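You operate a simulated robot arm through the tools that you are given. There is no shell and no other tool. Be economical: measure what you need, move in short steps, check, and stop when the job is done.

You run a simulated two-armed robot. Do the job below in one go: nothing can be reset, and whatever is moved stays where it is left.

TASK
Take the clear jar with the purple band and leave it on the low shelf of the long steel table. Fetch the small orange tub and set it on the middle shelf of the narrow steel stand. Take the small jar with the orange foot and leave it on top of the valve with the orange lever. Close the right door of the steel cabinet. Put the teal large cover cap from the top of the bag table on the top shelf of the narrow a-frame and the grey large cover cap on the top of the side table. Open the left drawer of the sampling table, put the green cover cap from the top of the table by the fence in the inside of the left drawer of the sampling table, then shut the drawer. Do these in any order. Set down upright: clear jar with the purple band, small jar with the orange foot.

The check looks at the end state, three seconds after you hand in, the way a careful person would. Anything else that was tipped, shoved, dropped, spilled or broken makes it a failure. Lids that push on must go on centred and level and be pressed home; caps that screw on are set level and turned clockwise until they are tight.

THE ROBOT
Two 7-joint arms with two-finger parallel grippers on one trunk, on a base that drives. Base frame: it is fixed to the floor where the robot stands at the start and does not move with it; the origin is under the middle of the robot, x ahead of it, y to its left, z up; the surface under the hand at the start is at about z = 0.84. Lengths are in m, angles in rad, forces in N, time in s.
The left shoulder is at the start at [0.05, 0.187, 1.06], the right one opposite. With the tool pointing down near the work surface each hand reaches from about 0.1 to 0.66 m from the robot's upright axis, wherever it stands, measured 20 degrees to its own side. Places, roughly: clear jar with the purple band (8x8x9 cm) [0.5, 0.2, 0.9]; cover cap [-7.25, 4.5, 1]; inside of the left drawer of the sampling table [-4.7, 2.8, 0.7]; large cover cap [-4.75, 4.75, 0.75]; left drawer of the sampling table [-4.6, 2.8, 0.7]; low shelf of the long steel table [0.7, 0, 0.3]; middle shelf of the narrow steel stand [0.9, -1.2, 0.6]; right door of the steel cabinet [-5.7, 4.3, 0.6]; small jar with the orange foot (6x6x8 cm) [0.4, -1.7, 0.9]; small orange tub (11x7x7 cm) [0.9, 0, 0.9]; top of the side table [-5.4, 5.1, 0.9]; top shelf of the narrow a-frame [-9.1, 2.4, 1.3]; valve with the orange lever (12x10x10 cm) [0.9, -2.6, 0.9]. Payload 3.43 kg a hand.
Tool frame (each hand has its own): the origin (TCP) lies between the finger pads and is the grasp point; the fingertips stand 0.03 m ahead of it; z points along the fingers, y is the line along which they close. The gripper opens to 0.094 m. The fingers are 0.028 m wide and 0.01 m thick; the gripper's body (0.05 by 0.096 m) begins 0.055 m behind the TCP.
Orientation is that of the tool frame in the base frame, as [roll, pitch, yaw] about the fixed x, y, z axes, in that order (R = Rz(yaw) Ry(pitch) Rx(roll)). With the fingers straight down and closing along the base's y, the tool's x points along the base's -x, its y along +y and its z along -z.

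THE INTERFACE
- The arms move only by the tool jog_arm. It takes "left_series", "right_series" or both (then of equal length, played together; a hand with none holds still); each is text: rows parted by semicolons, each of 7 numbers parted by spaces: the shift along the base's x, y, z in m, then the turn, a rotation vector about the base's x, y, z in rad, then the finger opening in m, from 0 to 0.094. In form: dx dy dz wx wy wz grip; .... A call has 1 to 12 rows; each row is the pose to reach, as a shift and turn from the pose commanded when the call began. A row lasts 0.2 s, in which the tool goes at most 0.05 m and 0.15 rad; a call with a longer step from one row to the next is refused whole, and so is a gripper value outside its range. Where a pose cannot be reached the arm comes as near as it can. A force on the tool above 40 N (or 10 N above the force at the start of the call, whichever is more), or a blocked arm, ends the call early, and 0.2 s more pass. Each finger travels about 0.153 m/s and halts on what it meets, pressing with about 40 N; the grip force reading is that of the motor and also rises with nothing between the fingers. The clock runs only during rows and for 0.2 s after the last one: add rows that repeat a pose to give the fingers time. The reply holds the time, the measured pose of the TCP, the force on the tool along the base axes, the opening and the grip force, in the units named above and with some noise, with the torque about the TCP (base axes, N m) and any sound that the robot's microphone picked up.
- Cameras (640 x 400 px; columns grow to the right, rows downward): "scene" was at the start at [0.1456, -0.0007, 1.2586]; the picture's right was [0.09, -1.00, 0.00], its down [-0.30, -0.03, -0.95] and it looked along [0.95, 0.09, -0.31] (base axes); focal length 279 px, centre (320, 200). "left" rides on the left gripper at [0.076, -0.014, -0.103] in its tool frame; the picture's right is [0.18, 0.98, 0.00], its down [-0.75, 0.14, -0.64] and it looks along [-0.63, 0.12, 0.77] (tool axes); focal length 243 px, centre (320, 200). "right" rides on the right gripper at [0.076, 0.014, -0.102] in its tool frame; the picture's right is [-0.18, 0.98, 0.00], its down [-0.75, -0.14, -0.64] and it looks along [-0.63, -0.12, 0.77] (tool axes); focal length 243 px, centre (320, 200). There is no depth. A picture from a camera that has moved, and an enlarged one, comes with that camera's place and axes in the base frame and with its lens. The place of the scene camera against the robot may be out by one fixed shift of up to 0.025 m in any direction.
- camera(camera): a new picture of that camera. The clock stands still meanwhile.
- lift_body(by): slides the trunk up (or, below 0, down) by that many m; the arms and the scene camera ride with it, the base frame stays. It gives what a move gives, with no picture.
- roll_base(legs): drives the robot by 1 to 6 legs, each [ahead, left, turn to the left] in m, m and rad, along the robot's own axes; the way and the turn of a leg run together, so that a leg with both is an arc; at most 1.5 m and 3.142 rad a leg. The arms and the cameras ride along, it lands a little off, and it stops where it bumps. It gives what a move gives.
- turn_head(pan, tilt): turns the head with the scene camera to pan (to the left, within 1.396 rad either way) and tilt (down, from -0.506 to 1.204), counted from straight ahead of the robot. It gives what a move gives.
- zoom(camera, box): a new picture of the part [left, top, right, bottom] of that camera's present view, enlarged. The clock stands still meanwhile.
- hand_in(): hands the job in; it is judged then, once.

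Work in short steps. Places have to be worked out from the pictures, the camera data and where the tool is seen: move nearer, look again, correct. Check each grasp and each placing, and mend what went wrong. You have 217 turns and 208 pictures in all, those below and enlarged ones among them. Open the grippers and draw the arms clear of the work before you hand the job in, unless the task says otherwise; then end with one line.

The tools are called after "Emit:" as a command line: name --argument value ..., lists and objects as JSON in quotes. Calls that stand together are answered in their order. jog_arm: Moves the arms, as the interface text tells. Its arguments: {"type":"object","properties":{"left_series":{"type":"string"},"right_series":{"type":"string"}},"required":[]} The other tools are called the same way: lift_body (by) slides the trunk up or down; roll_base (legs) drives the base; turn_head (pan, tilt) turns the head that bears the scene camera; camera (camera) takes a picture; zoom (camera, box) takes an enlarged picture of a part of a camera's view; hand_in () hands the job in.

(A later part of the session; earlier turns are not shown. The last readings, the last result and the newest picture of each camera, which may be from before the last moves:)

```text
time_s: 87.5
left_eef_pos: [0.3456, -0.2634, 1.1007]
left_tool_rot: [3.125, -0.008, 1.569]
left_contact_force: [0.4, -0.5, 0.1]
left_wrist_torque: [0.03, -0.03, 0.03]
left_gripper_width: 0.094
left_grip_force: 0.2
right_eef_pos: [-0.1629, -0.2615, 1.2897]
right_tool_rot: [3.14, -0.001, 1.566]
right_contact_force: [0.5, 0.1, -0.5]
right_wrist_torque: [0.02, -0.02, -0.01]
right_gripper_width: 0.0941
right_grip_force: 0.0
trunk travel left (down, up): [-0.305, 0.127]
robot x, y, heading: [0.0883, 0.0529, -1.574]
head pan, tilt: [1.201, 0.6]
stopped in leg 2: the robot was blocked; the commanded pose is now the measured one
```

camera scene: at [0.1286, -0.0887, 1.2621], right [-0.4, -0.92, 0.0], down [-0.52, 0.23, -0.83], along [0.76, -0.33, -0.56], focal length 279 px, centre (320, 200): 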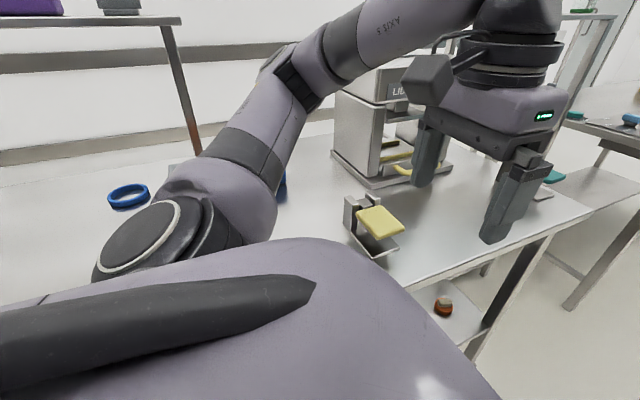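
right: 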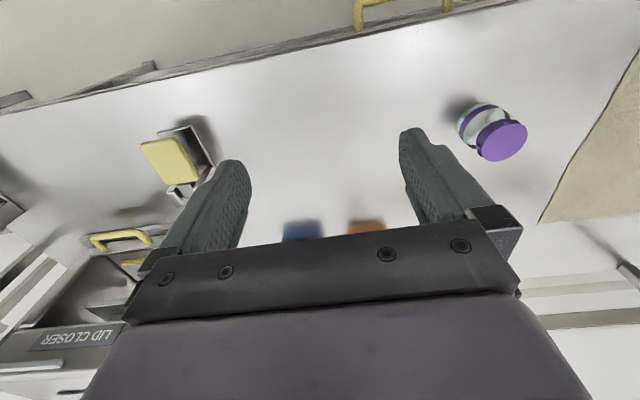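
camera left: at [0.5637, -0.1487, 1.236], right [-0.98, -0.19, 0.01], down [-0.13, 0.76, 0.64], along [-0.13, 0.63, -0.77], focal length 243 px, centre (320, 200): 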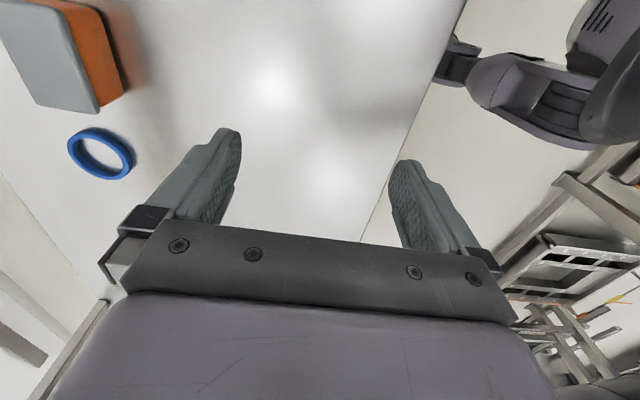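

Blocked at the same distance, so the base seems round. The shoulder is now near x = 0.275, which reaches about 0.855; a slight forward tilt of the tool covers the rest. I'll move over toward the tub high and look.

Emit:
jog_arm --left_series "0.03 0.03 0 0 0 0 0.094; 0.06 0.06 0 0 0 0 0.094; 0.1 0.09 0 0 0 0 0.094; 0.14 0.115 0 0 0 0 0.094; 0.18 0.14 0 0 0 0 0.094; 0.22 0.165 0 0 0 0 0.094; 0.26 0.19 0 0 0 0 0.094; 0.3 0.21 -0.01 0 0 0 0.094; 0.34 0.22 -0.02 0 0 0 0.094; 0.38 0.22 -0.04 0 0 0 0.094; 0.42 0.22 -0.06 0 0 0 0.094; 0.46 0.22 -0.08 0 0 0 0.094"

Emit:
camera --camera "left"

Emit:
camera --camera "scene"

```text
time_s: 90.1
left_eef_pos: [0.6251, -0.2733, 1.0138]
left_tool_rot: [3.12, 0.056, 1.583]
left_contact_force: [-0.8, 0.5, -3.3]
left_wrist_torque: [0.0, -0.02, -0.04]
left_gripper_width: 0.094
left_grip_force: 0.0
left hand out of reach, approached as far as the arm can: row 3, 4, 5, 6, 7, 8, 9, 10, 11, 12
right_eef_pos: [-0.1638, -0.259, 1.2902]
right_tool_rot: [3.14, 0.001, 1.565]
right_contact_force: [0.4, 1.3, 0.3]
right_wrist_torque: [-0.06, 0.03, 0.0]
right_gripper_width: 0.0941
right_grip_force: 0.2
trunk travel left (down, up): [-0.305, 0.127]
robot x, y, heading: [0.0884, 0.0512, -1.574]
head pan, tilt: [1.201, 0.6]
```

```text
181 pictures are left
camera left: at [0.6077, -0.1914, 1.1132], right [0.98, 0.2, 0.01], down [0.14, -0.71, 0.69], along [0.14, -0.67, -0.73], focal length 243 px, centre (320, 200)
```

left: 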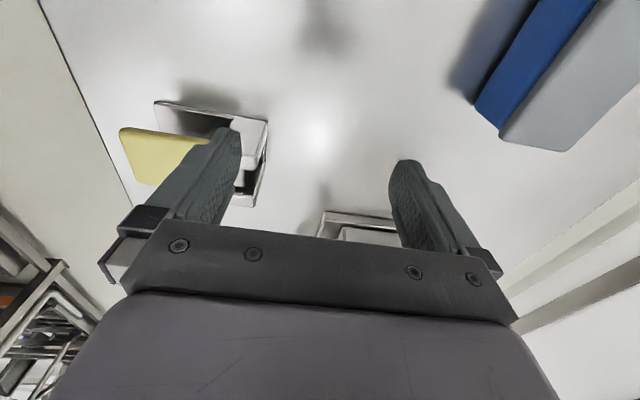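

```text
180 pictures are left
camera scene: at [0.1616, -0.0475, 1.2625], right [-0.37, -0.93, 0.0], down [-0.53, 0.21, -0.83], along [0.77, -0.3, -0.56], focal length 279 px, centre (320, 200)
```

scene: 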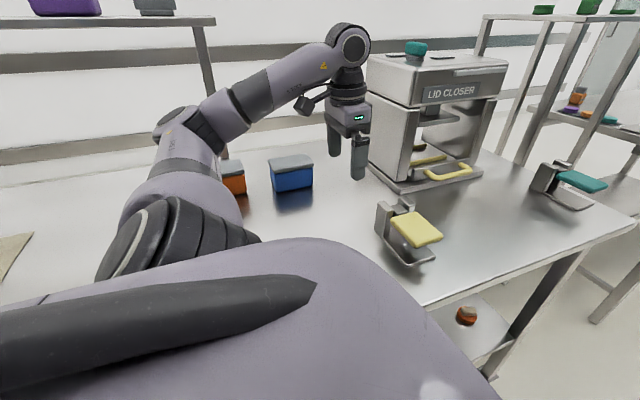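

Joint limits stop this yaw, so I'll turn the hand 180° about vertical (the way that worked before) while swinging it toward the tub.

Emit:
jog_arm --left_series "0 0.01 0.01 0 0 0.145 0.094; 0 0.02 0.02 0 0 0.29 0.094; 0 0.035 0.02 0 0 0.435 0.094; 0 0.05 0.02 0 0 0.58 0.094; 0 0.065 0.02 0 0 0.725 0.094; 0 0.08 0.02 0 0 0.87 0.094; 0 0.095 0.02 0 0 1.015 0.094; 0 0.11 0.02 0 0 1.16 0.094; 0 0.125 0.02 0 0 1.305 0.094; 0 0.14 0.02 0 0 1.45 0.094; 0 0.15 0.02 0 0 1.571 0.094; 0 0.15 0.02 0 0 1.571 0.094"

Emit:
jog_arm --left_series "0.01 0.01 0 0 0 0.145 0.094; 0.02 0.02 0 0 0 0.29 0.094; 0.03 0.03 0 0 0 0.435 0.094; 0.04 0.04 0 0 0 0.58 0.094; 0.05 0.05 0 0 0 0.725 0.094; 0.06 0.06 0 0 0 0.87 0.094; 0.07 0.07 0 0 0 1.015 0.094; 0.08 0.08 0 0 0 1.16 0.094; 0.1 0.08 0 0 0 1.305 0.094; 0.12 0.08 0 0 0 1.45 0.094; 0.15 0.08 0 0 0 1.571 0.094; 0.15 0.08 0 0 0 1.571 0.094"

Emit:
camera --camera "left"

```text
time_s: 92.7
left_eef_pos: [0.6275, -0.1119, 1.0207]
left_tool_rot: [3.127, -0.006, -3.14]
left_contact_force: [-0.4, -0.6, 0.0]
left_wrist_torque: [0.01, -0.02, 0.0]
left_gripper_width: 0.094
left_grip_force: 0.0
right_eef_pos: [-0.1637, -0.2617, 1.29]
right_tool_rot: [3.138, -0.003, 1.563]
right_contact_force: [0.1, 0.4, -0.3]
right_wrist_torque: [0.03, 0.03, -0.01]
right_gripper_width: 0.0942
right_grip_force: 0.0
trunk travel left (down, up): [-0.305, 0.127]
robot x, y, heading: [0.0844, 0.0507, -1.574]
head pan, tilt: [1.201, 0.6]
```

```text
time_s: 95.3
left_eef_pos: [0.7782, -0.0335, 1.0241]
left_tool_rot: [3.126, -0.006, -1.569]
left_contact_force: [0.5, -1.0, -0.4]
left_wrist_torque: [-0.02, -0.02, -0.02]
left_gripper_width: 0.0938
left_grip_force: 0.2
right_eef_pos: [-0.163, -0.2622, 1.2901]
right_tool_rot: [3.139, -0.003, 1.565]
right_contact_force: [-0.3, 0.1, 0.0]
right_wrist_torque: [0.0, 0.01, 0.04]
right_gripper_width: 0.0942
right_grip_force: 0.1
trunk travel left (down, up): [-0.305, 0.127]
robot x, y, heading: [0.0848, 0.0497, -1.581]
head pan, tilt: [1.201, 0.6]
```

```text
179 pictures are left
camera left: at [0.7945, -0.1088, 1.127], right [-0.98, -0.18, 0.02], down [-0.13, 0.76, 0.64], along [-0.13, 0.63, -0.77], focal length 243 px, centre (320, 200)
```

left: 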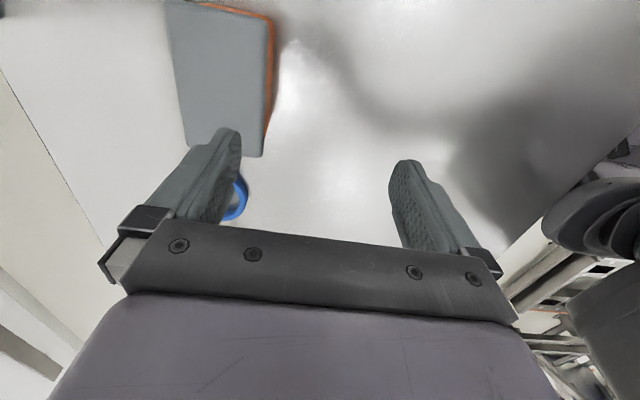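

From the lid corners the tub is centred at (0.859, -0.036), squared to the axes. I'll move over it and check the reach.

Emit:
jog_arm --left_series "0.03 0 -0.015 0 0 0 0.094; 0.06 -0.002 -0.03 0 0 0 0.094; 0.081 -0.002 -0.045 0 0 0 0.094; 0.081 -0.002 -0.05 0 0 0 0.094; 0.081 -0.002 -0.05 0 0 0 0.094"

Emit:
camera --camera "left"

```text
time_s: 96.5
left_eef_pos: [0.8609, -0.0371, 0.9722]
left_tool_rot: [3.125, -0.007, -1.572]
left_contact_force: [0.0, -0.6, -0.5]
left_wrist_torque: [-0.03, 0.05, 0.01]
left_gripper_width: 0.0942
left_grip_force: 0.2
right_eef_pos: [-0.1633, -0.262, 1.291]
right_tool_rot: [3.139, -0.004, 1.562]
right_contact_force: [0.0, 1.1, 0.5]
right_wrist_torque: [0.05, 0.01, 0.0]
right_gripper_width: 0.0941
right_grip_force: 0.0
trunk travel left (down, up): [-0.305, 0.127]
robot x, y, heading: [0.0856, 0.0499, -1.573]
head pan, tilt: [1.201, 0.6]
```

```text
178 pictures are left
camera left: at [0.877, -0.1124, 1.0757], right [-0.98, -0.18, 0.02], down [-0.13, 0.76, 0.64], along [-0.13, 0.63, -0.77], focal length 243 px, centre (320, 200)
```

left: 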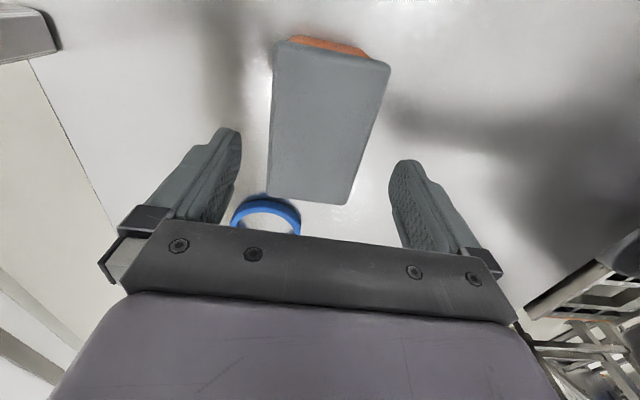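

The hand reached it square and the lid is centred between the fingers. I'll descend and close.

Emit:
jog_arm --left_series "-0.001 0.001 -0.03 0 0 0 0.094; -0.002 0.002 -0.06 0 0 0 0.094; -0.002 0.002 -0.085 0 0 0 0.094; -0.002 0.002 -0.085 0 0 0 0.094; -0.002 0.002 -0.085 0 0 0 0.07; -0.002 0.002 -0.085 0 0 0 0.05; -0.002 0.002 -0.085 0 0 0 0.045; -0.002 0.002 -0.085 0 0 0 0.045"

Emit:
camera --camera "left"

```text
time_s: 98.3
left_eef_pos: [0.8576, -0.0331, 0.8873]
left_tool_rot: [3.125, -0.007, -1.571]
left_contact_force: [-1.1, 1.1, -0.5]
left_wrist_torque: [-0.08, -0.07, -0.01]
left_gripper_width: 0.0758
left_grip_force: 40.3
right_eef_pos: [-0.1626, -0.2603, 1.29]
right_tool_rot: [3.138, 0.0, 1.563]
right_contact_force: [-0.1, 0.0, -0.3]
right_wrist_torque: [-0.01, -0.03, 0.02]
right_gripper_width: 0.0941
right_grip_force: 0.0
trunk travel left (down, up): [-0.305, 0.127]
robot x, y, heading: [0.0859, 0.0482, -1.575]
head pan, tilt: [1.201, 0.6]
```

```text
177 pictures are left
camera left: at [0.8731, -0.1092, 0.9899], right [-0.98, -0.18, 0.02], down [-0.13, 0.76, 0.64], along [-0.13, 0.63, -0.77], focal length 243 px, centre (320, 200)
```

left: 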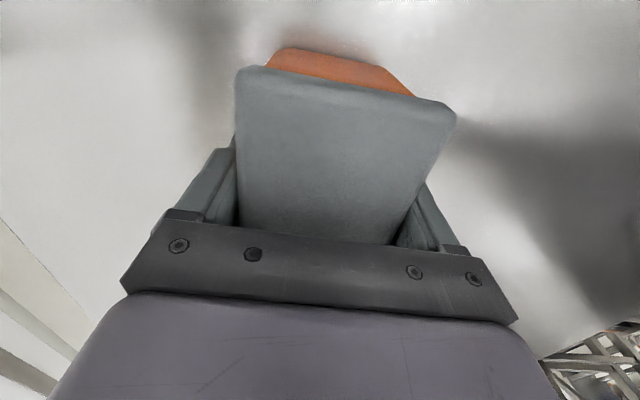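

Gripped at 0.0758 m with full force. I'll lift it clear.

Emit:
jog_arm --left_series "0 0 0.03 0 0 0 0.045; 0 0 0.07 0 0 0 0.045; 0 0 0.11 0 0 0 0.045; 0 0 0.14 0 0 0 0.045"

Emit:
camera --camera "left"

```text
time_s: 99.3
left_eef_pos: [0.856, -0.0321, 1.0254]
left_tool_rot: [3.125, -0.007, -1.573]
left_contact_force: [-0.4, 0.4, -2.9]
left_wrist_torque: [0.01, 0.0, 0.0]
left_gripper_width: 0.0755
left_grip_force: 39.6
right_eef_pos: [-0.1626, -0.2609, 1.2888]
right_tool_rot: [3.139, -0.002, 1.563]
right_contact_force: [-0.1, 0.2, 0.3]
right_wrist_torque: [0.02, -0.04, -0.02]
right_gripper_width: 0.0939
right_grip_force: 0.1
trunk travel left (down, up): [-0.305, 0.127]
robot x, y, heading: [0.0875, 0.0532, -1.578]
head pan, tilt: [1.201, 0.6]
```

```text
176 pictures are left
camera left: at [0.8725, -0.1075, 1.1286], right [-0.98, -0.18, 0.02], down [-0.13, 0.76, 0.64], along [-0.13, 0.63, -0.77], focal length 243 px, centre (320, 200)
```

left: 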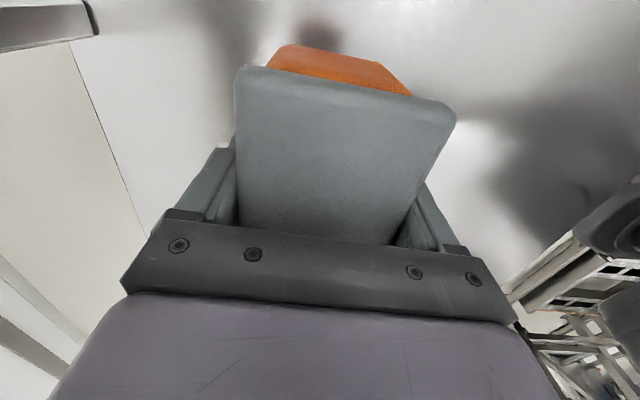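

The tub came up cleanly. I'll back away from the table, lower the trunk, then drive along to the stand.

Emit:
roll_base --legs '[[0, -0.6, 0], [1.15, 0, 0]]'

Emit:
lift_body --by -0.24

Emit:
camera --camera "scene"

```text
time_s: 110.7
left_eef_pos: [0.2679, -1.1701, 1.0247]
left_tool_rot: [3.128, -0.009, -1.538]
left_contact_force: [-0.5, -0.7, -2.9]
left_wrist_torque: [0.01, 0.0, 0.01]
left_gripper_width: 0.0754
left_grip_force: 40.3
right_eef_pos: [-0.7429, -1.4329, 1.2896]
right_tool_rot: [3.14, -0.002, 1.597]
right_contact_force: [0.2, 1.1, 0.0]
right_wrist_torque: [0.02, 0.0, 0.01]
right_gripper_width: 0.0942
right_grip_force: 0.1
trunk travel left (down, up): [-0.305, 0.127]
robot x, y, heading: [-0.5062, -1.1101, -1.543]
head pan, tilt: [1.201, 0.6]
```

```text
time_s: 113.2
left_eef_pos: [0.2675, -1.1699, 0.7837]
left_tool_rot: [3.125, -0.005, -1.538]
left_contact_force: [0.1, -0.2, -2.7]
left_wrist_torque: [0.02, 0.01, 0.0]
left_gripper_width: 0.0754
left_grip_force: 40.1
right_eef_pos: [-0.7437, -1.4327, 1.0496]
right_tool_rot: [3.138, -0.001, 1.598]
right_contact_force: [-0.3, -0.3, -0.3]
right_wrist_torque: [0.0, 0.02, -0.01]
right_gripper_width: 0.0943
right_grip_force: 0.0
trunk travel left (down, up): [-0.065, 0.367]
robot x, y, heading: [-0.5045, -1.1135, -1.54]
head pan, tilt: [1.201, 0.6]
```

```text
175 pictures are left
camera scene: at [-0.4253, -1.2099, 1.0221], right [-0.34, -0.94, 0.0], down [-0.53, 0.19, -0.82], along [0.78, -0.28, -0.57], focal length 279 px, centre (320, 200)
```

scene: 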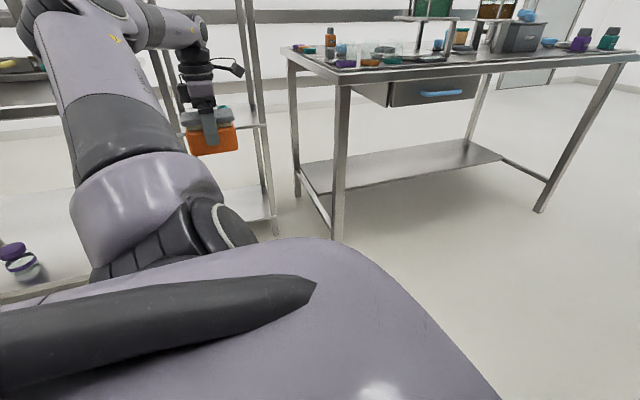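

I'll square the heading and move in part way, then look at how the hand lines up with the stand's opening.

Emit:
roll_base --legs '[[0, 0, -0.03], [0, 0.36, 0]]'

Emit:
turn_head --pan 1.396 --tilt 0.35

Emit:
camera --camera "scene"

Emit:
camera --camera "left"

```text
time_s: 117.2
left_eef_pos: [0.6167, -1.2041, 0.7841]
left_tool_rot: [3.126, -0.008, -1.578]
left_contact_force: [-0.8, -0.5, -3.2]
left_wrist_torque: [0.0, 0.03, -0.01]
left_gripper_width: 0.0756
left_grip_force: 39.9
right_eef_pos: [-0.4031, -1.4263, 1.0506]
right_tool_rot: [3.141, 0.0, 1.557]
right_contact_force: [-0.1, 0.5, 0.4]
right_wrist_torque: [-0.01, 0.01, 0.02]
right_gripper_width: 0.0941
right_grip_force: 0.0
trunk travel left (down, up): [-0.065, 0.367]
robot x, y, heading: [-0.1495, -1.1163, -1.583]
head pan, tilt: [1.201, 0.6]
```

```text
time_s: 117.9
left_eef_pos: [0.6159, -1.2025, 0.7844]
left_tool_rot: [3.126, -0.007, -1.578]
left_contact_force: [0.6, -0.2, -3.7]
left_wrist_torque: [0.01, 0.01, 0.0]
left_gripper_width: 0.0755
left_grip_force: 39.8
right_eef_pos: [-0.4029, -1.4245, 1.0501]
right_tool_rot: [3.138, 0.001, 1.558]
right_contact_force: [0.4, -1.1, 0.7]
right_wrist_torque: [-0.02, -0.02, -0.03]
right_gripper_width: 0.0941
right_grip_force: 0.0
trunk travel left (down, up): [-0.065, 0.367]
robot x, y, heading: [-0.1552, -1.1185, -1.584]
head pan, tilt: [1.396, 0.351]
```

```text
174 pictures are left
camera scene: at [-0.0678, -1.1999, 1.0448], right [-0.18, -0.98, 0.0], down [-0.34, 0.06, -0.94], along [0.92, -0.17, -0.34], focal length 279 px, centre (320, 200)
```

scene: 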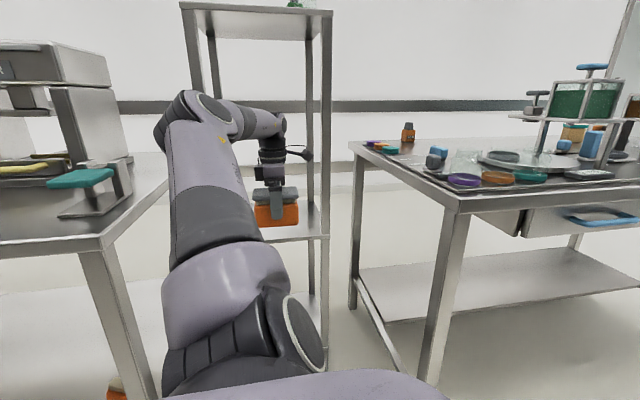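

```text
173 pictures are left
camera left: at [0.6323, -1.2786, 0.8878], right [-0.98, -0.18, 0.02], down [-0.13, 0.76, 0.64], along [-0.13, 0.63, -0.77], focal length 243 px, centre (320, 200)
```

left: 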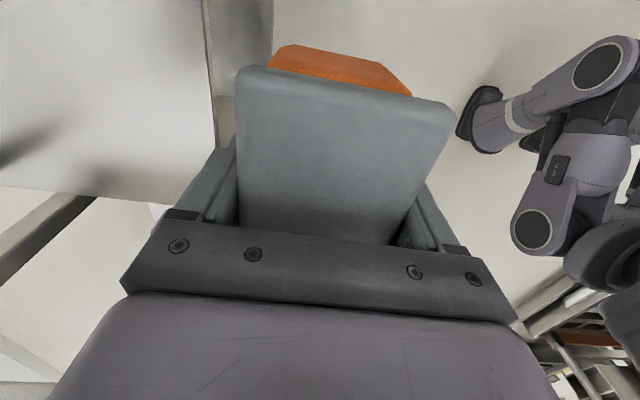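

The shelf's front edge is at x ≈ 0.745, spanning y about -1.0 to -1.38. The hand is centred; I'll shift 2 cm for elbow clearance and move in 0.22 m.

Emit:
roll_base --legs '[[0.02, 0, 0.01], [0, 0.22, 0]]'

Emit:
camera --camera "scene"

Emit:
camera --camera "left"

```text
time_s: 120.9
left_eef_pos: [0.8428, -1.2224, 0.7845]
left_tool_rot: [3.127, -0.006, -1.576]
left_contact_force: [0.1, 0.6, -3.5]
left_wrist_torque: [0.02, -0.03, 0.01]
left_gripper_width: 0.0759
left_grip_force: 40.0
right_eef_pos: [-0.1777, -1.4469, 1.0511]
right_tool_rot: [3.138, 0.0, 1.559]
right_contact_force: [-0.5, 0.5, -0.3]
right_wrist_torque: [-0.01, 0.03, -0.01]
right_gripper_width: 0.0939
right_grip_force: 0.1
trunk travel left (down, up): [-0.065, 0.367]
robot x, y, heading: [0.0737, -1.1308, -1.58]
head pan, tilt: [1.396, 0.351]
```

```text
172 pictures are left
camera scene: at [0.1588, -1.2209, 1.0449], right [-0.18, -0.98, 0.0], down [-0.34, 0.06, -0.94], along [0.92, -0.17, -0.34], focal length 279 px, centre (320, 200)
```

scene: 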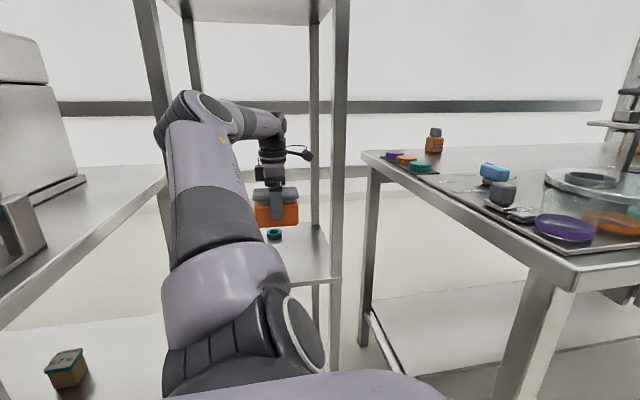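

```text
171 pictures are left
camera left: at [0.8589, -1.2988, 0.8879], right [-0.98, -0.18, 0.02], down [-0.13, 0.76, 0.64], along [-0.13, 0.63, -0.77], focal length 243 px, centre (320, 200)
```

left: 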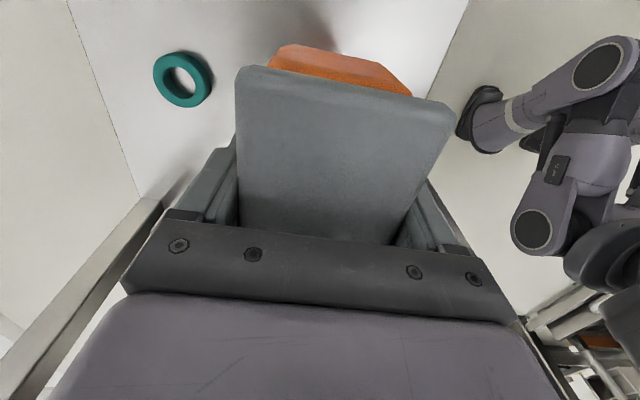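

Tub is over the shelf with the teal ring well behind it. I'll lower to near the shelf.

Emit:
jog_arm --left_series "0 0 -0.03 0 0 0 0.045; 0 0 -0.06 0 0 0 0.045; 0 0 -0.09 0 0 0 0.045; 0 0 -0.115 0 0 0 0.045; 0 0 -0.125 0 0 0 0.045; 0 0 -0.13 0 0 0 0.045; 0 0 -0.135 0 0 0 0.045; 0 0 -0.14 0 0 0 0.045; 0 0 -0.144 0 0 0 0.045"

Emit:
camera --camera "scene"

```text
time_s: 122.9
left_eef_pos: [0.8455, -1.2225, 0.6497]
left_tool_rot: [-3.141, -0.011, -1.572]
left_contact_force: [-1.3, -2.2, 21.5]
left_wrist_torque: [0.48, 0.24, 0.19]
left_gripper_width: 0.0753
left_grip_force: 40.3
right_eef_pos: [-0.1797, -1.4481, 1.0498]
right_tool_rot: [3.135, 0.0, 1.559]
right_contact_force: [0.5, -0.2, -0.9]
right_wrist_torque: [0.01, -0.03, 0.01]
right_gripper_width: 0.094
right_grip_force: 0.1
trunk travel left (down, up): [-0.065, 0.367]
robot x, y, heading: [0.0691, -1.1357, -1.583]
head pan, tilt: [1.396, 0.351]
stopped in row 9 (left hand): the force on the tool passed its limit at 42 N (the readings are from after the stop); the commanded pose is now the measured one
```

```text
170 pictures are left
camera scene: at [0.1561, -1.2208, 1.045], right [-0.18, -0.98, 0.0], down [-0.34, 0.06, -0.94], along [0.92, -0.17, -0.34], focal length 279 px, centre (320, 200)
```

scene: 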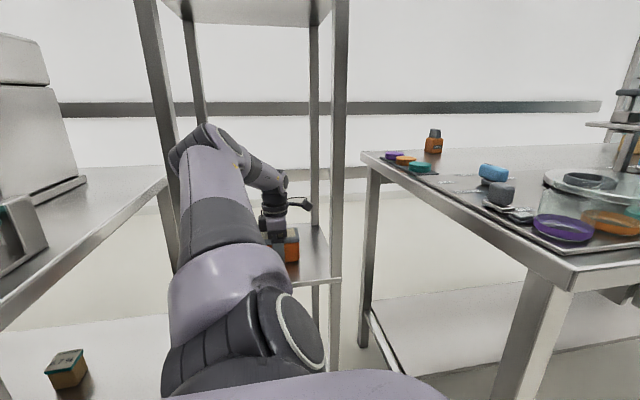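

It rests on the shelf (contact at z ≈ 0.65). I'll ease off, open, and lift straight up.

Emit:
jog_arm --left_series "0 0 0.002 0 0 0 0.06; 0 0 0.002 0 0 0 0.08; 0 0 0.002 0 0 0 0.094; 0 0 0.002 0 0 0 0.094; 0 0 0.03 0 0 0 0.094; 0 0 0.07 0 0 0 0.094; 0 0 0.11 0 0 0 0.094; 0 0 0.15 0 0 0 0.094"

Emit:
camera --camera "left"

```text
time_s: 124.7
left_eef_pos: [0.8439, -1.2207, 0.7958]
left_tool_rot: [3.131, -0.009, -1.574]
left_contact_force: [-0.3, -0.6, -0.2]
left_wrist_torque: [0.01, 0.03, 0.0]
left_gripper_width: 0.0939
left_grip_force: 0.0
right_eef_pos: [-0.178, -1.4477, 1.0492]
right_tool_rot: [3.138, -0.001, 1.559]
right_contact_force: [1.3, 0.6, 0.1]
right_wrist_torque: [0.02, 0.01, -0.03]
right_gripper_width: 0.0935
right_grip_force: 0.0
trunk travel left (down, up): [-0.065, 0.367]
robot x, y, heading: [0.0707, -1.1378, -1.58]
head pan, tilt: [1.396, 0.351]
```

```text
169 pictures are left
camera left: at [0.8596, -1.2961, 0.8984], right [-0.98, -0.18, 0.01], down [-0.13, 0.76, 0.64], along [-0.12, 0.62, -0.77], focal length 243 px, centre (320, 200)
```

left: 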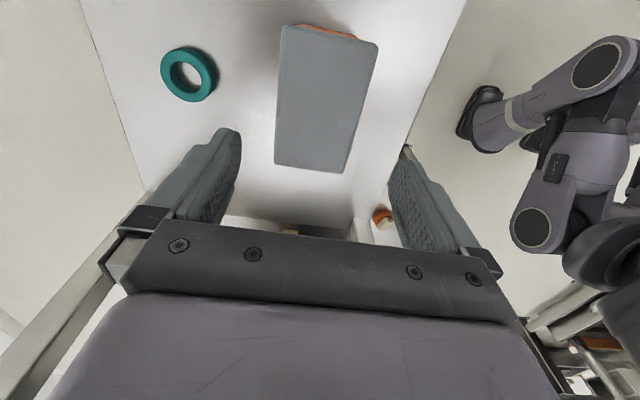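

The tub sits squarely on the shelf. Now I'll back out, turn to face +x, raise the trunk, and look at the second table.

Emit:
roll_base --legs '[[0, -0.6, 0], [0, 0, 1.571], [0, -0.85, 0]]'

Emit:
lift_body --by 0.24

Emit:
turn_head --pan 0 --tilt 0.5

Emit:
camera --camera "scene"

```text
time_s: 141.9
left_eef_pos: [-0.4662, -1.2104, 0.7951]
left_tool_rot: [3.133, -0.009, 0.02]
left_contact_force: [0.4, 0.6, 0.3]
left_wrist_torque: [0.0, 0.02, -0.04]
left_gripper_width: 0.0941
left_grip_force: 0.1
right_eef_pos: [-0.2164, -2.2264, 1.0497]
right_tool_rot: [3.139, 0.001, -3.131]
right_contact_force: [0.7, -0.5, -0.3]
right_wrist_torque: [-0.01, 0.03, -0.05]
right_gripper_width: 0.0941
right_grip_force: 0.0
trunk travel left (down, up): [-0.065, 0.367]
robot x, y, heading: [-0.5332, -1.9823, 0.012]
head pan, tilt: [1.396, 0.351]
```

```text
time_s: 144.4
left_eef_pos: [-0.4649, -1.2086, 1.0342]
left_tool_rot: [3.133, -0.009, 0.019]
left_contact_force: [0.7, 0.0, 0.7]
left_wrist_torque: [0.0, -0.01, 0.04]
left_gripper_width: 0.0939
left_grip_force: 0.0
right_eef_pos: [-0.2152, -2.2264, 1.2907]
right_tool_rot: [3.137, 0.0, -3.13]
right_contact_force: [-0.1, 0.1, 0.1]
right_wrist_torque: [-0.01, 0.03, -0.02]
right_gripper_width: 0.0942
right_grip_force: 0.1
trunk travel left (down, up): [-0.305, 0.127]
robot x, y, heading: [-0.5319, -1.9805, 0.013]
head pan, tilt: [1.396, 0.351]
```

```text
time_s: 145.9
left_eef_pos: [-0.465, -1.2092, 1.0337]
left_tool_rot: [3.133, -0.01, 0.019]
left_contact_force: [0.2, 0.7, -0.5]
left_wrist_torque: [0.01, 0.03, 0.04]
left_gripper_width: 0.0939
left_grip_force: 0.0
right_eef_pos: [-0.2152, -2.2255, 1.2896]
right_tool_rot: [3.138, 0.001, -3.13]
right_contact_force: [-0.6, -0.2, -0.4]
right_wrist_torque: [0.02, 0.0, -0.03]
right_gripper_width: 0.094
right_grip_force: 0.0
trunk travel left (down, up): [-0.305, 0.127]
robot x, y, heading: [-0.5352, -1.9838, 0.013]
head pan, tilt: [0.0, 0.499]
```

```text
168 pictures are left
camera scene: at [-0.3893, -1.9899, 1.2712], right [0.01, -1.0, 0.0], down [-0.48, -0.01, -0.88], along [0.88, 0.01, -0.48], focal length 279 px, centre (320, 200)
```

scene: 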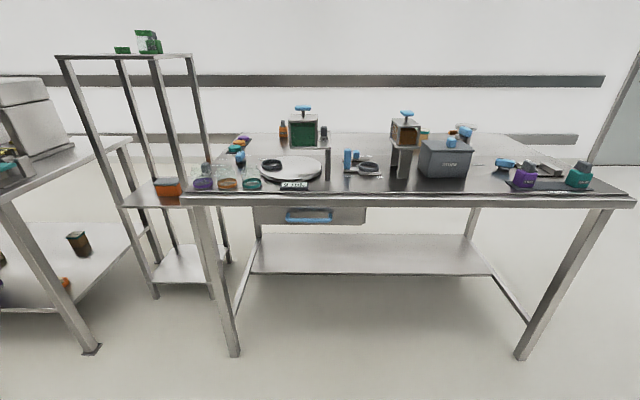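

Emit:
zoom --camera "scene" --box '[180, 120, 340, 220]'

Emit:
zoom --camera "scene" --box '[380, 100, 620, 210]'

```text
4.00 times, centred on (260, 170) of scene
camera zoom: at [-0.3893, -1.9899, 1.2712], right [0.01, -1.0, 0.0], down [-0.48, -0.01, -0.88], along [0.88, 0.01, -0.48], focal length 1116 px, centre (560, 320)
```

zoom: 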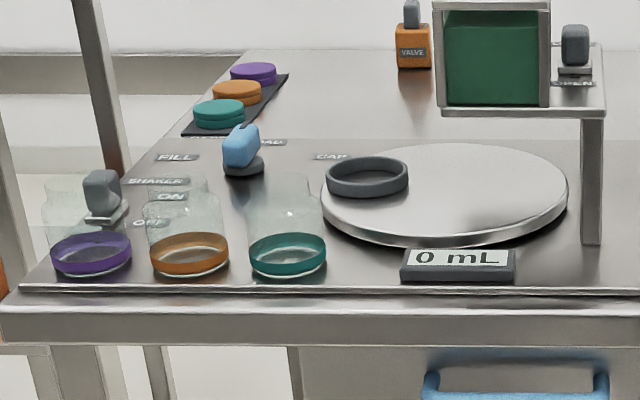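

```text
2.67 times, centred on (500, 155) of scene
camera zoom: at [-0.3893, -1.9899, 1.2712], right [0.01, -1.0, 0.0], down [-0.48, -0.01, -0.88], along [0.88, 0.01, -0.48], focal length 744 px, centre (-160, 320)
```

zoom: 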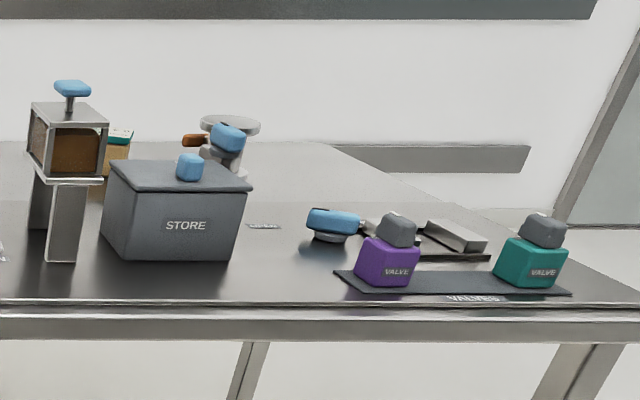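

The jar with the orange foot stands in a row of three (near (0.50, -1.66)) with roughly 2 cm between jars. The orange-lever valve is far back near (0.93, -2.65). I'll fold the left arm in first, then work with the right arm with the robot turned 60° for reach.

Emit:
jog_arm --left_series "0.01 -0.02 0 0 0 -0.13 0.094; 0.02 -0.04 0.01 0 0 -0.26 0.094; 0.03 -0.06 0.02 0 0 -0.39 0.094; 0.04 -0.08 0.03 0 0 -0.52 0.094; 0.05 -0.1 0.04 0 0 -0.65 0.094; 0.06 -0.12 0.05 0 0 -0.78 0.094; 0.07 -0.14 0.06 0 0 -0.91 0.094; 0.08 -0.16 0.07 0 0 -1.04 0.094; 0.09 -0.18 0.08 0 0 -1.17 0.094; 0.1 -0.2 0.09 0 0 -1.3 0.094; 0.11 -0.22 0.1 0 0 -1.43 0.094; 0.12 -0.24 0.1 0 0 -1.571 0.094"

Emit:
jog_arm --left_series "0.01 -0.02 0 0 0 -0.13 0.094; 0.02 -0.04 0.01 0 0 -0.26 0.094; 0.03 -0.06 0.02 0 0 -0.39 0.094; 0.04 -0.08 0.03 0 0 -0.52 0.094; 0.05 -0.1 0.04 0 0 -0.65 0.094; 0.06 -0.12 0.05 0 0 -0.78 0.094; 0.07 -0.14 0.06 0 0 -0.91 0.094; 0.08 -0.16 0.07 0 0 -1.04 0.094; 0.09 -0.18 0.08 0 0 -1.17 0.094; 0.1 -0.2 0.09 0 0 -1.3 0.094; 0.11 -0.22 0.1 0 0 -1.43 0.094; 0.12 -0.24 0.1 0 0 -1.571 0.094"

Emit:
roll_base --legs '[[0, 0.45, 0], [0, 0, 1.035]]'

```text
time_s: 148.5
left_eef_pos: [-0.3478, -1.4498, 1.1341]
left_tool_rot: [3.132, -0.009, -1.553]
left_contact_force: [0.0, 0.4, -0.6]
left_wrist_torque: [0.01, 0.0, -0.02]
left_gripper_width: 0.0938
left_grip_force: 0.1
right_eef_pos: [-0.2156, -2.2267, 1.2894]
right_tool_rot: [3.139, -0.002, -3.132]
right_contact_force: [0.5, -0.4, 0.0]
right_wrist_torque: [0.0, -0.02, -0.01]
right_gripper_width: 0.094
right_grip_force: 0.1
trunk travel left (down, up): [-0.305, 0.127]
robot x, y, heading: [-0.5324, -1.9808, 0.011]
head pan, tilt: [0.0, 0.499]
```

```text
time_s: 151.1
left_eef_pos: [-0.2245, -1.6903, 1.2343]
left_tool_rot: [3.134, -0.01, -3.125]
left_contact_force: [-0.2, -0.3, 0.6]
left_wrist_torque: [-0.03, 0.02, 0.02]
left_gripper_width: 0.0943
left_grip_force: 0.1
right_eef_pos: [-0.2143, -2.2266, 1.2906]
right_tool_rot: [3.137, -0.001, -3.131]
right_contact_force: [0.3, -0.3, -0.8]
right_wrist_torque: [0.01, -0.03, 0.02]
right_gripper_width: 0.094
right_grip_force: 0.0
trunk travel left (down, up): [-0.305, 0.127]
robot x, y, heading: [-0.5345, -1.9819, 0.012]
head pan, tilt: [0.0, 0.499]
```

```text
time_s: 158.2
left_eef_pos: [-0.6384, -1.1171, 1.2341]
left_tool_rot: [3.134, -0.009, -2.084]
left_contact_force: [-0.3, 0.2, 0.3]
left_wrist_torque: [0.0, -0.01, -0.01]
left_gripper_width: 0.0939
left_grip_force: 0.0
right_eef_pos: [-0.1726, -1.3808, 1.2894]
right_tool_rot: [3.137, 0.0, -2.091]
right_contact_force: [0.5, 0.0, 0.7]
right_wrist_torque: [0.03, 0.03, 0.03]
right_gripper_width: 0.0941
right_grip_force: 0.1
trunk travel left (down, up): [-0.305, 0.127]
robot x, y, heading: [-0.5453, -1.53, 1.052]
head pan, tilt: [0.0, 0.499]
```

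Emit:
jog_arm --right_series "0.025 -0.025 -0.015 0 0 -0.13 0.09; 0.05 -0.05 -0.03 0 0 -0.26 0.09; 0.075 -0.075 -0.05 0 0 -0.39 0.09; 0.1 -0.1 -0.07 0 0 -0.52 0.09; 0.125 -0.125 -0.09 0 0 -0.65 0.09; 0.15 -0.15 -0.11 0 0 -0.78 0.09; 0.175 -0.17 -0.13 0 0 -0.91 0.09; 0.2 -0.19 -0.15 0 0 -1.05 0.09; 0.2 -0.2 -0.16 0 0 -1.05 0.09"

Emit:
jog_arm --right_series "0.02 0 0 0 -0.13 0 0.09; 0.04 0 0 0 -0.26 0 0.09; 0.06 0 0 0 -0.39 0 0.09; 0.08 0 0 0 -0.52 0 0.09; 0.1 0 -0.01 0 -0.65 0 0.09; 0.12 0 -0.02 0 -0.785 0 0.09; 0.12 0 -0.02 0 -0.785 0 0.09"

Emit:
camera --camera "right"

```text
time_s: 160.2
left_eef_pos: [-0.6381, -1.1176, 1.2333]
left_tool_rot: [3.134, -0.008, -2.083]
left_contact_force: [-0.5, 0.2, -1.0]
left_wrist_torque: [-0.02, 0.0, 0.0]
left_gripper_width: 0.0943
left_grip_force: 0.1
right_eef_pos: [0.0659, -1.4841, 1.1186]
right_tool_rot: [3.138, -0.001, 3.139]
right_contact_force: [0.0, -0.7, 1.0]
right_wrist_torque: [-0.04, 0.04, 0.0]
right_gripper_width: 0.0902
right_grip_force: 0.0
right hand out of reach, approached as far as the arm can: row 1, 2, 3, 4, 5, 6, 7, 8, 9
trunk travel left (down, up): [-0.305, 0.127]
robot x, y, heading: [-0.541, -1.5287, 1.056]
head pan, tilt: [0.0, 0.499]
```

```text
time_s: 161.8
left_eef_pos: [-0.6372, -1.1173, 1.2332]
left_tool_rot: [3.13, -0.008, -2.084]
left_contact_force: [-0.3, -0.3, 0.4]
left_wrist_torque: [0.04, -0.01, -0.01]
left_gripper_width: 0.0942
left_grip_force: 0.0
right_eef_pos: [0.1836, -1.4825, 1.0949]
right_tool_rot: [3.139, 0.788, -3.141]
right_contact_force: [0.2, -1.2, 0.1]
right_wrist_torque: [-0.05, 0.01, 0.01]
right_gripper_width: 0.0902
right_grip_force: 0.0
trunk travel left (down, up): [-0.305, 0.127]
robot x, y, heading: [-0.539, -1.5315, 1.053]
head pan, tilt: [0.0, 0.499]
```

```text
165 pictures are left
camera right: at [0.0579, -1.4697, 1.1128], right [0.13, 0.98, 0.13], down [0.08, -0.14, 0.99], along [0.99, -0.12, -0.1], focal length 243 px, centre (320, 200)
```

right: 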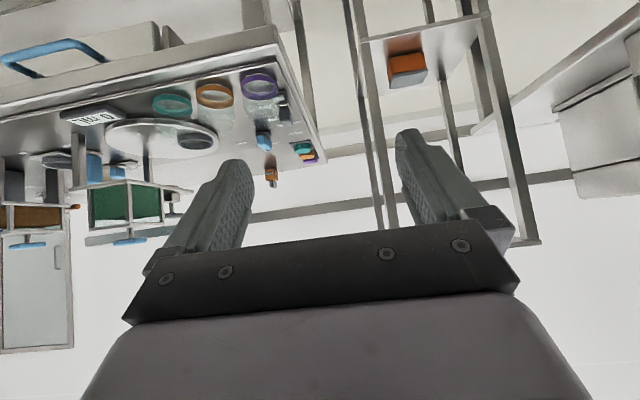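

Good posture: hand tilted 45° toward +x. I'll shift the base so the hand lines up in front of the orange-foot jar.

Emit:
roll_base --legs '[[-0.049, -0.258, 0]]'

Emit:
jog_arm --right_series "0 0 -0.04 0 0 0 0.09; 0 0 -0.07 0 0 0 0.09; 0 0 -0.1 0 0 0 0.09; 0 0 -0.1 0 0 0 0.08"

Emit:
camera --camera "right"

```text
time_s: 164.7
left_eef_pos: [-0.4355, -1.2894, 1.2344]
left_tool_rot: [3.135, -0.009, -2.082]
left_contact_force: [0.4, 0.2, -0.4]
left_wrist_torque: [0.02, -0.02, 0.03]
left_gripper_width: 0.0938
left_grip_force: 0.1
right_eef_pos: [0.3853, -1.653, 1.0946]
right_tool_rot: [3.138, 0.782, -3.139]
right_contact_force: [0.6, 0.3, -0.1]
right_wrist_torque: [-0.02, -0.03, 0.0]
right_gripper_width: 0.0901
right_grip_force: 0.0
trunk travel left (down, up): [-0.305, 0.127]
robot x, y, heading: [-0.3418, -1.7063, 1.053]
head pan, tilt: [0.0, 0.499]
```

```text
time_s: 165.7
left_eef_pos: [-0.436, -1.288, 1.2333]
left_tool_rot: [3.133, -0.009, -2.082]
left_contact_force: [0.1, 0.7, 0.0]
left_wrist_torque: [0.04, 0.02, 0.02]
left_gripper_width: 0.0942
left_grip_force: 0.0
right_eef_pos: [0.3846, -1.6548, 0.9952]
right_tool_rot: [3.138, 0.785, -3.141]
right_contact_force: [-0.2, 0.3, 0.0]
right_wrist_torque: [0.02, -0.02, -0.01]
right_gripper_width: 0.0801
right_grip_force: 0.1
trunk travel left (down, up): [-0.305, 0.127]
robot x, y, heading: [-0.339, -1.7038, 1.055]
head pan, tilt: [0.0, 0.499]
```

```text
164 pictures are left
camera right: at [0.2593, -1.6412, 1.0127], right [0.13, 0.98, 0.13], down [0.08, -0.14, 0.99], along [0.99, -0.11, -0.1], focal length 243 px, centre (320, 200)
```

right: 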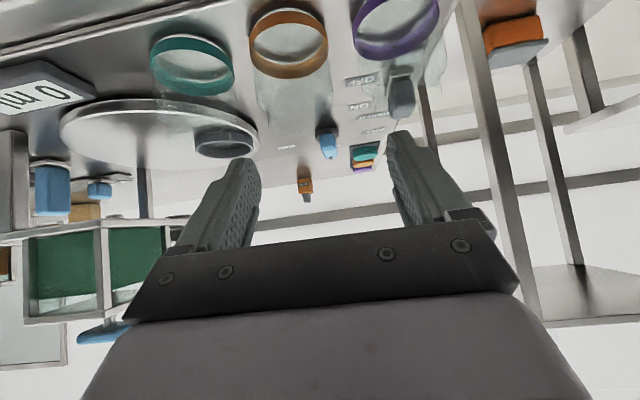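

The orange foot is at about (0.46, -1.674), with neighbours about 9 cm to each side. I'll align y at a closer pregrasp and check the finger gaps.

Emit:
jog_arm --right_series "0.0 -0.01 -0.02 0 0 0 0.079; 0.005 -0.019 -0.045 0 0 0 0.079; 0.011 -0.019 -0.053 0 0 0 0.079; 0.011 -0.019 -0.053 0 0 0 0.079"

Emit:
camera --camera "right"

```text
time_s: 166.7
left_eef_pos: [-0.4357, -1.2889, 1.2341]
left_tool_rot: [3.132, -0.008, -2.081]
left_contact_force: [-0.4, 0.1, -0.2]
left_wrist_torque: [-0.02, -0.02, -0.02]
left_gripper_width: 0.0941
left_grip_force: 0.0
right_eef_pos: [0.3976, -1.6723, 0.9398]
right_tool_rot: [3.138, 0.784, 3.14]
right_contact_force: [-0.2, -0.2, 0.1]
right_wrist_torque: [-0.02, -0.04, 0.01]
right_gripper_width: 0.0789
right_grip_force: 0.1
trunk travel left (down, up): [-0.305, 0.127]
robot x, y, heading: [-0.3387, -1.7042, 1.051]
head pan, tilt: [0.0, 0.499]
```

```text
163 pictures are left
camera right: at [0.2712, -1.6596, 0.9581], right [0.13, 0.98, 0.13], down [0.08, -0.14, 0.99], along [0.99, -0.11, -0.1], focal length 243 px, centre (320, 200)
```

right: 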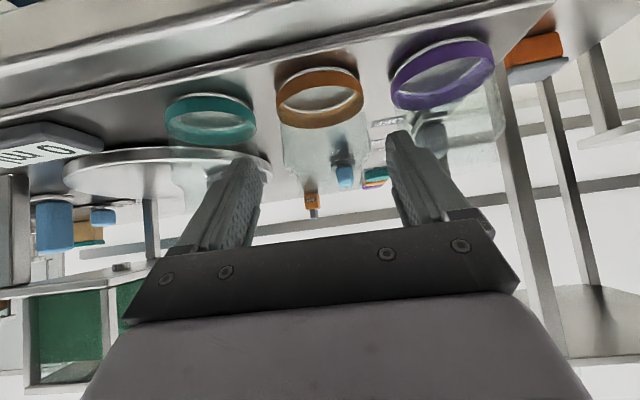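

Neighbour spacing is close to 0.1 m, so there's room. I'll advance along the tool axis with the fingers at 0.079, then close.

Emit:
jog_arm --right_series "0.02 0.001 -0.018 0 0 0 0.079; 0.04 0.001 -0.036 0 0 0 0.079; 0.06 0.001 -0.054 0 0 0 0.079; 0.06 0.001 -0.054 0 0 0 0.079"

Emit:
camera --camera "right"

```text
time_s: 167.6
left_eef_pos: [-0.4409, -1.2886, 1.234]
left_tool_rot: [3.135, -0.006, -2.083]
left_contact_force: [0.6, -0.7, 0.1]
left_wrist_torque: [0.04, 0.03, -0.01]
left_gripper_width: 0.0938
left_grip_force: 0.1
right_eef_pos: [0.4534, -1.6698, 0.8994]
right_tool_rot: [3.122, 0.803, 3.131]
right_contact_force: [-13.7, 1.0, 23.3]
right_wrist_torque: [-0.91, 0.15, -0.56]
right_gripper_width: 0.0782
right_grip_force: 0.0
trunk travel left (down, up): [-0.305, 0.127]
robot x, y, heading: [-0.3397, -1.7022, 1.055]
head pan, tilt: [0.0, 0.499]
stopped in row 4 (right hand): the force on the tool passed its limit at 74 N (the readings are from after the stop); the commanded pose is now the measured one
```

```text
162 pictures are left
camera right: at [0.3269, -1.6582, 0.915], right [0.12, 0.98, 0.15], down [0.06, -0.15, 0.99], along [0.99, -0.11, -0.08], focal length 243 px, centre (320, 200)
```

right: 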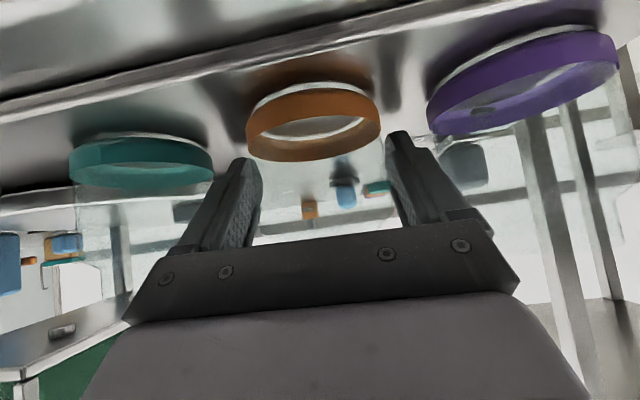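

Contact: the fingertip or gripper body met something at about z 0.87, so the surface here seems higher than I took it to be. I'll zoom in to see the jar before moving.

Emit:
zoom --camera "right" --box '[200, 60, 440, 260]'

Emit:
turn_head --pan -1.0 --tilt 0.55

Emit:
camera --camera "scene"

```text
2.00 times, centred on (320, 160) of right
camera zoom: at [0.3269, -1.6582, 0.915], right [0.12, 0.98, 0.15], down [0.06, -0.15, 0.99], along [0.99, -0.11, -0.08], focal length 485 px, centre (320, 280)
```

zoom: 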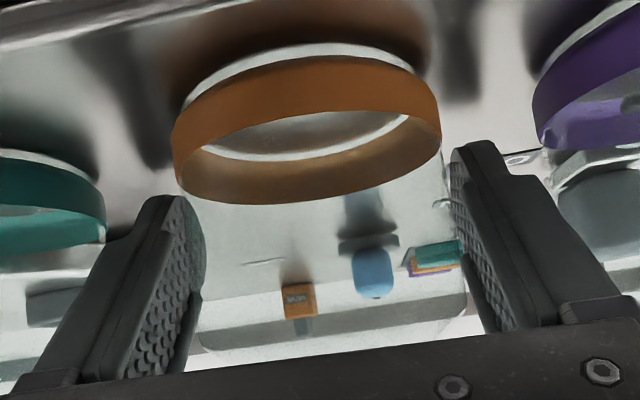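

```text
time_s: 168.8
left_eef_pos: [-0.4418, -1.2884, 1.2333]
left_tool_rot: [3.137, -0.005, -2.081]
left_contact_force: [-0.7, 0.4, 0.5]
left_wrist_torque: [0.01, 0.04, -0.01]
left_gripper_width: 0.0941
left_grip_force: 0.1
right_eef_pos: [0.4533, -1.6707, 0.8995]
right_tool_rot: [3.123, 0.804, 3.133]
right_contact_force: [-10.0, 0.6, 35.2]
right_wrist_torque: [-1.42, -0.12, -0.25]
right_gripper_width: 0.0784
right_grip_force: 0.1
trunk travel left (down, up): [-0.305, 0.127]
robot x, y, heading: [-0.3383, -1.7009, 1.054]
head pan, tilt: [-1.0, 0.55]
```

```text
160 pictures are left
camera scene: at [-0.2321, -1.6565, 1.2674], right [0.05, -1.0, 0.0], down [-0.52, -0.03, -0.86], along [0.85, 0.05, -0.52], focal length 279 px, centre (320, 200)
```

scene: 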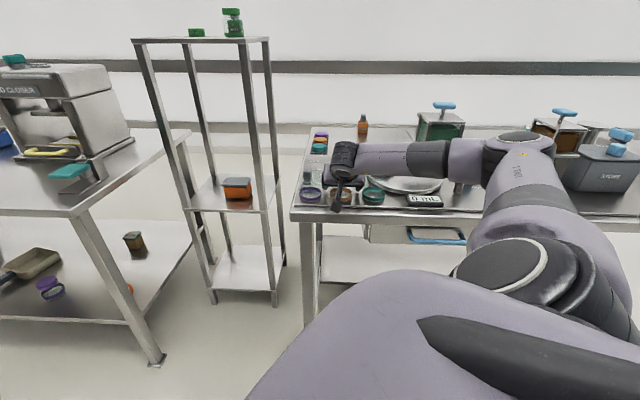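

The triangulated rays agree on the jar axis at (0.428, -1.669) on a surface near z 0.866. The neighbours are only 7.8 cm off, so the -y finger is resting against the teal jar. I'll ease straight up and back out along the tool axis.

Emit:
jog_arm --right_series "-0.004 0.001 0.006 0 0 0 0.079; -0.012 0.003 0.014 0 0 0 0.079; -0.025 0.003 0.027 0 0 0 0.079; -0.045 0.003 0.047 0 0 0 0.079; -0.065 0.003 0.07 0 0 0 0.079; -0.065 0.003 0.1 0 0 0 0.079"

Emit:
camera --camera "right"

```text
time_s: 170.2
left_eef_pos: [-0.4361, -1.2882, 1.2333]
left_tool_rot: [3.132, -0.01, -2.082]
left_contact_force: [0.4, 0.0, 0.1]
left_wrist_torque: [-0.03, -0.03, 0.04]
left_gripper_width: 0.0941
left_grip_force: 0.0
right_eef_pos: [0.3913, -1.6696, 0.9908]
right_tool_rot: [3.131, 0.791, 3.138]
right_contact_force: [0.2, 0.7, 1.4]
right_wrist_torque: [0.01, 0.0, -0.02]
right_gripper_width: 0.0789
right_grip_force: 0.0
trunk travel left (down, up): [-0.305, 0.127]
robot x, y, heading: [-0.3375, -1.7036, 1.057]
head pan, tilt: [-1.0, 0.55]
```

```text
159 pictures are left
camera right: at [0.2663, -1.6561, 1.0078], right [0.13, 0.98, 0.14], down [0.07, -0.15, 0.99], along [0.99, -0.11, -0.09], focal length 243 px, centre (320, 200)
```

right: 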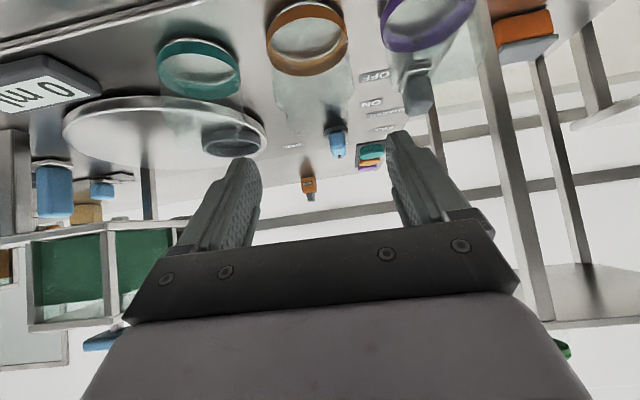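

All three jars still stand upright. With z ≈ 0.867 at the foot, the axis is about (0.438, -1.667) and the spacing 0.087. I'll retry higher on the jar with a narrower opening, in short steps.

Emit:
jog_arm --right_series "-0.01 0.002 -0.029 0 0 0 0.073; 0.005 0.002 -0.044 0 0 0 0.073; 0.02 0.002 -0.059 0 0 0 0.073; 0.02 0.002 -0.059 0 0 0 0.073"

Emit:
zoom --camera "right" --box '[140, 0, 500, 260]'

```text
time_s: 171.2
left_eef_pos: [-0.4362, -1.2872, 1.2342]
left_tool_rot: [3.132, -0.009, -2.082]
left_contact_force: [1.0, -0.3, -0.2]
left_wrist_torque: [0.0, 0.02, 0.01]
left_gripper_width: 0.094
left_grip_force: 0.1
right_eef_pos: [0.4127, -1.6673, 0.9323]
right_tool_rot: [3.132, 0.792, 3.138]
right_contact_force: [-0.7, 0.1, 0.3]
right_wrist_torque: [-0.01, 0.02, 0.01]
right_gripper_width: 0.073
right_grip_force: 0.2
trunk travel left (down, up): [-0.305, 0.127]
robot x, y, heading: [-0.341, -1.702, 1.053]
head pan, tilt: [-1.0, 0.55]
```

```text
1.54 times, centred on (320, 130) of right
camera zoom: at [0.2874, -1.6539, 0.9492], right [0.13, 0.98, 0.14], down [0.07, -0.15, 0.99], along [0.99, -0.11, -0.09], focal length 373 px, centre (320, 308)
```

zoom: 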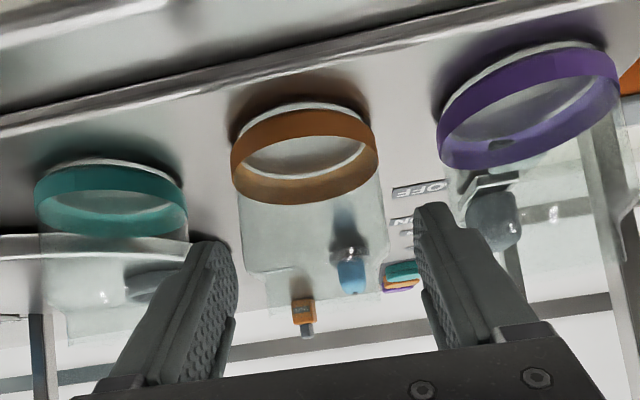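

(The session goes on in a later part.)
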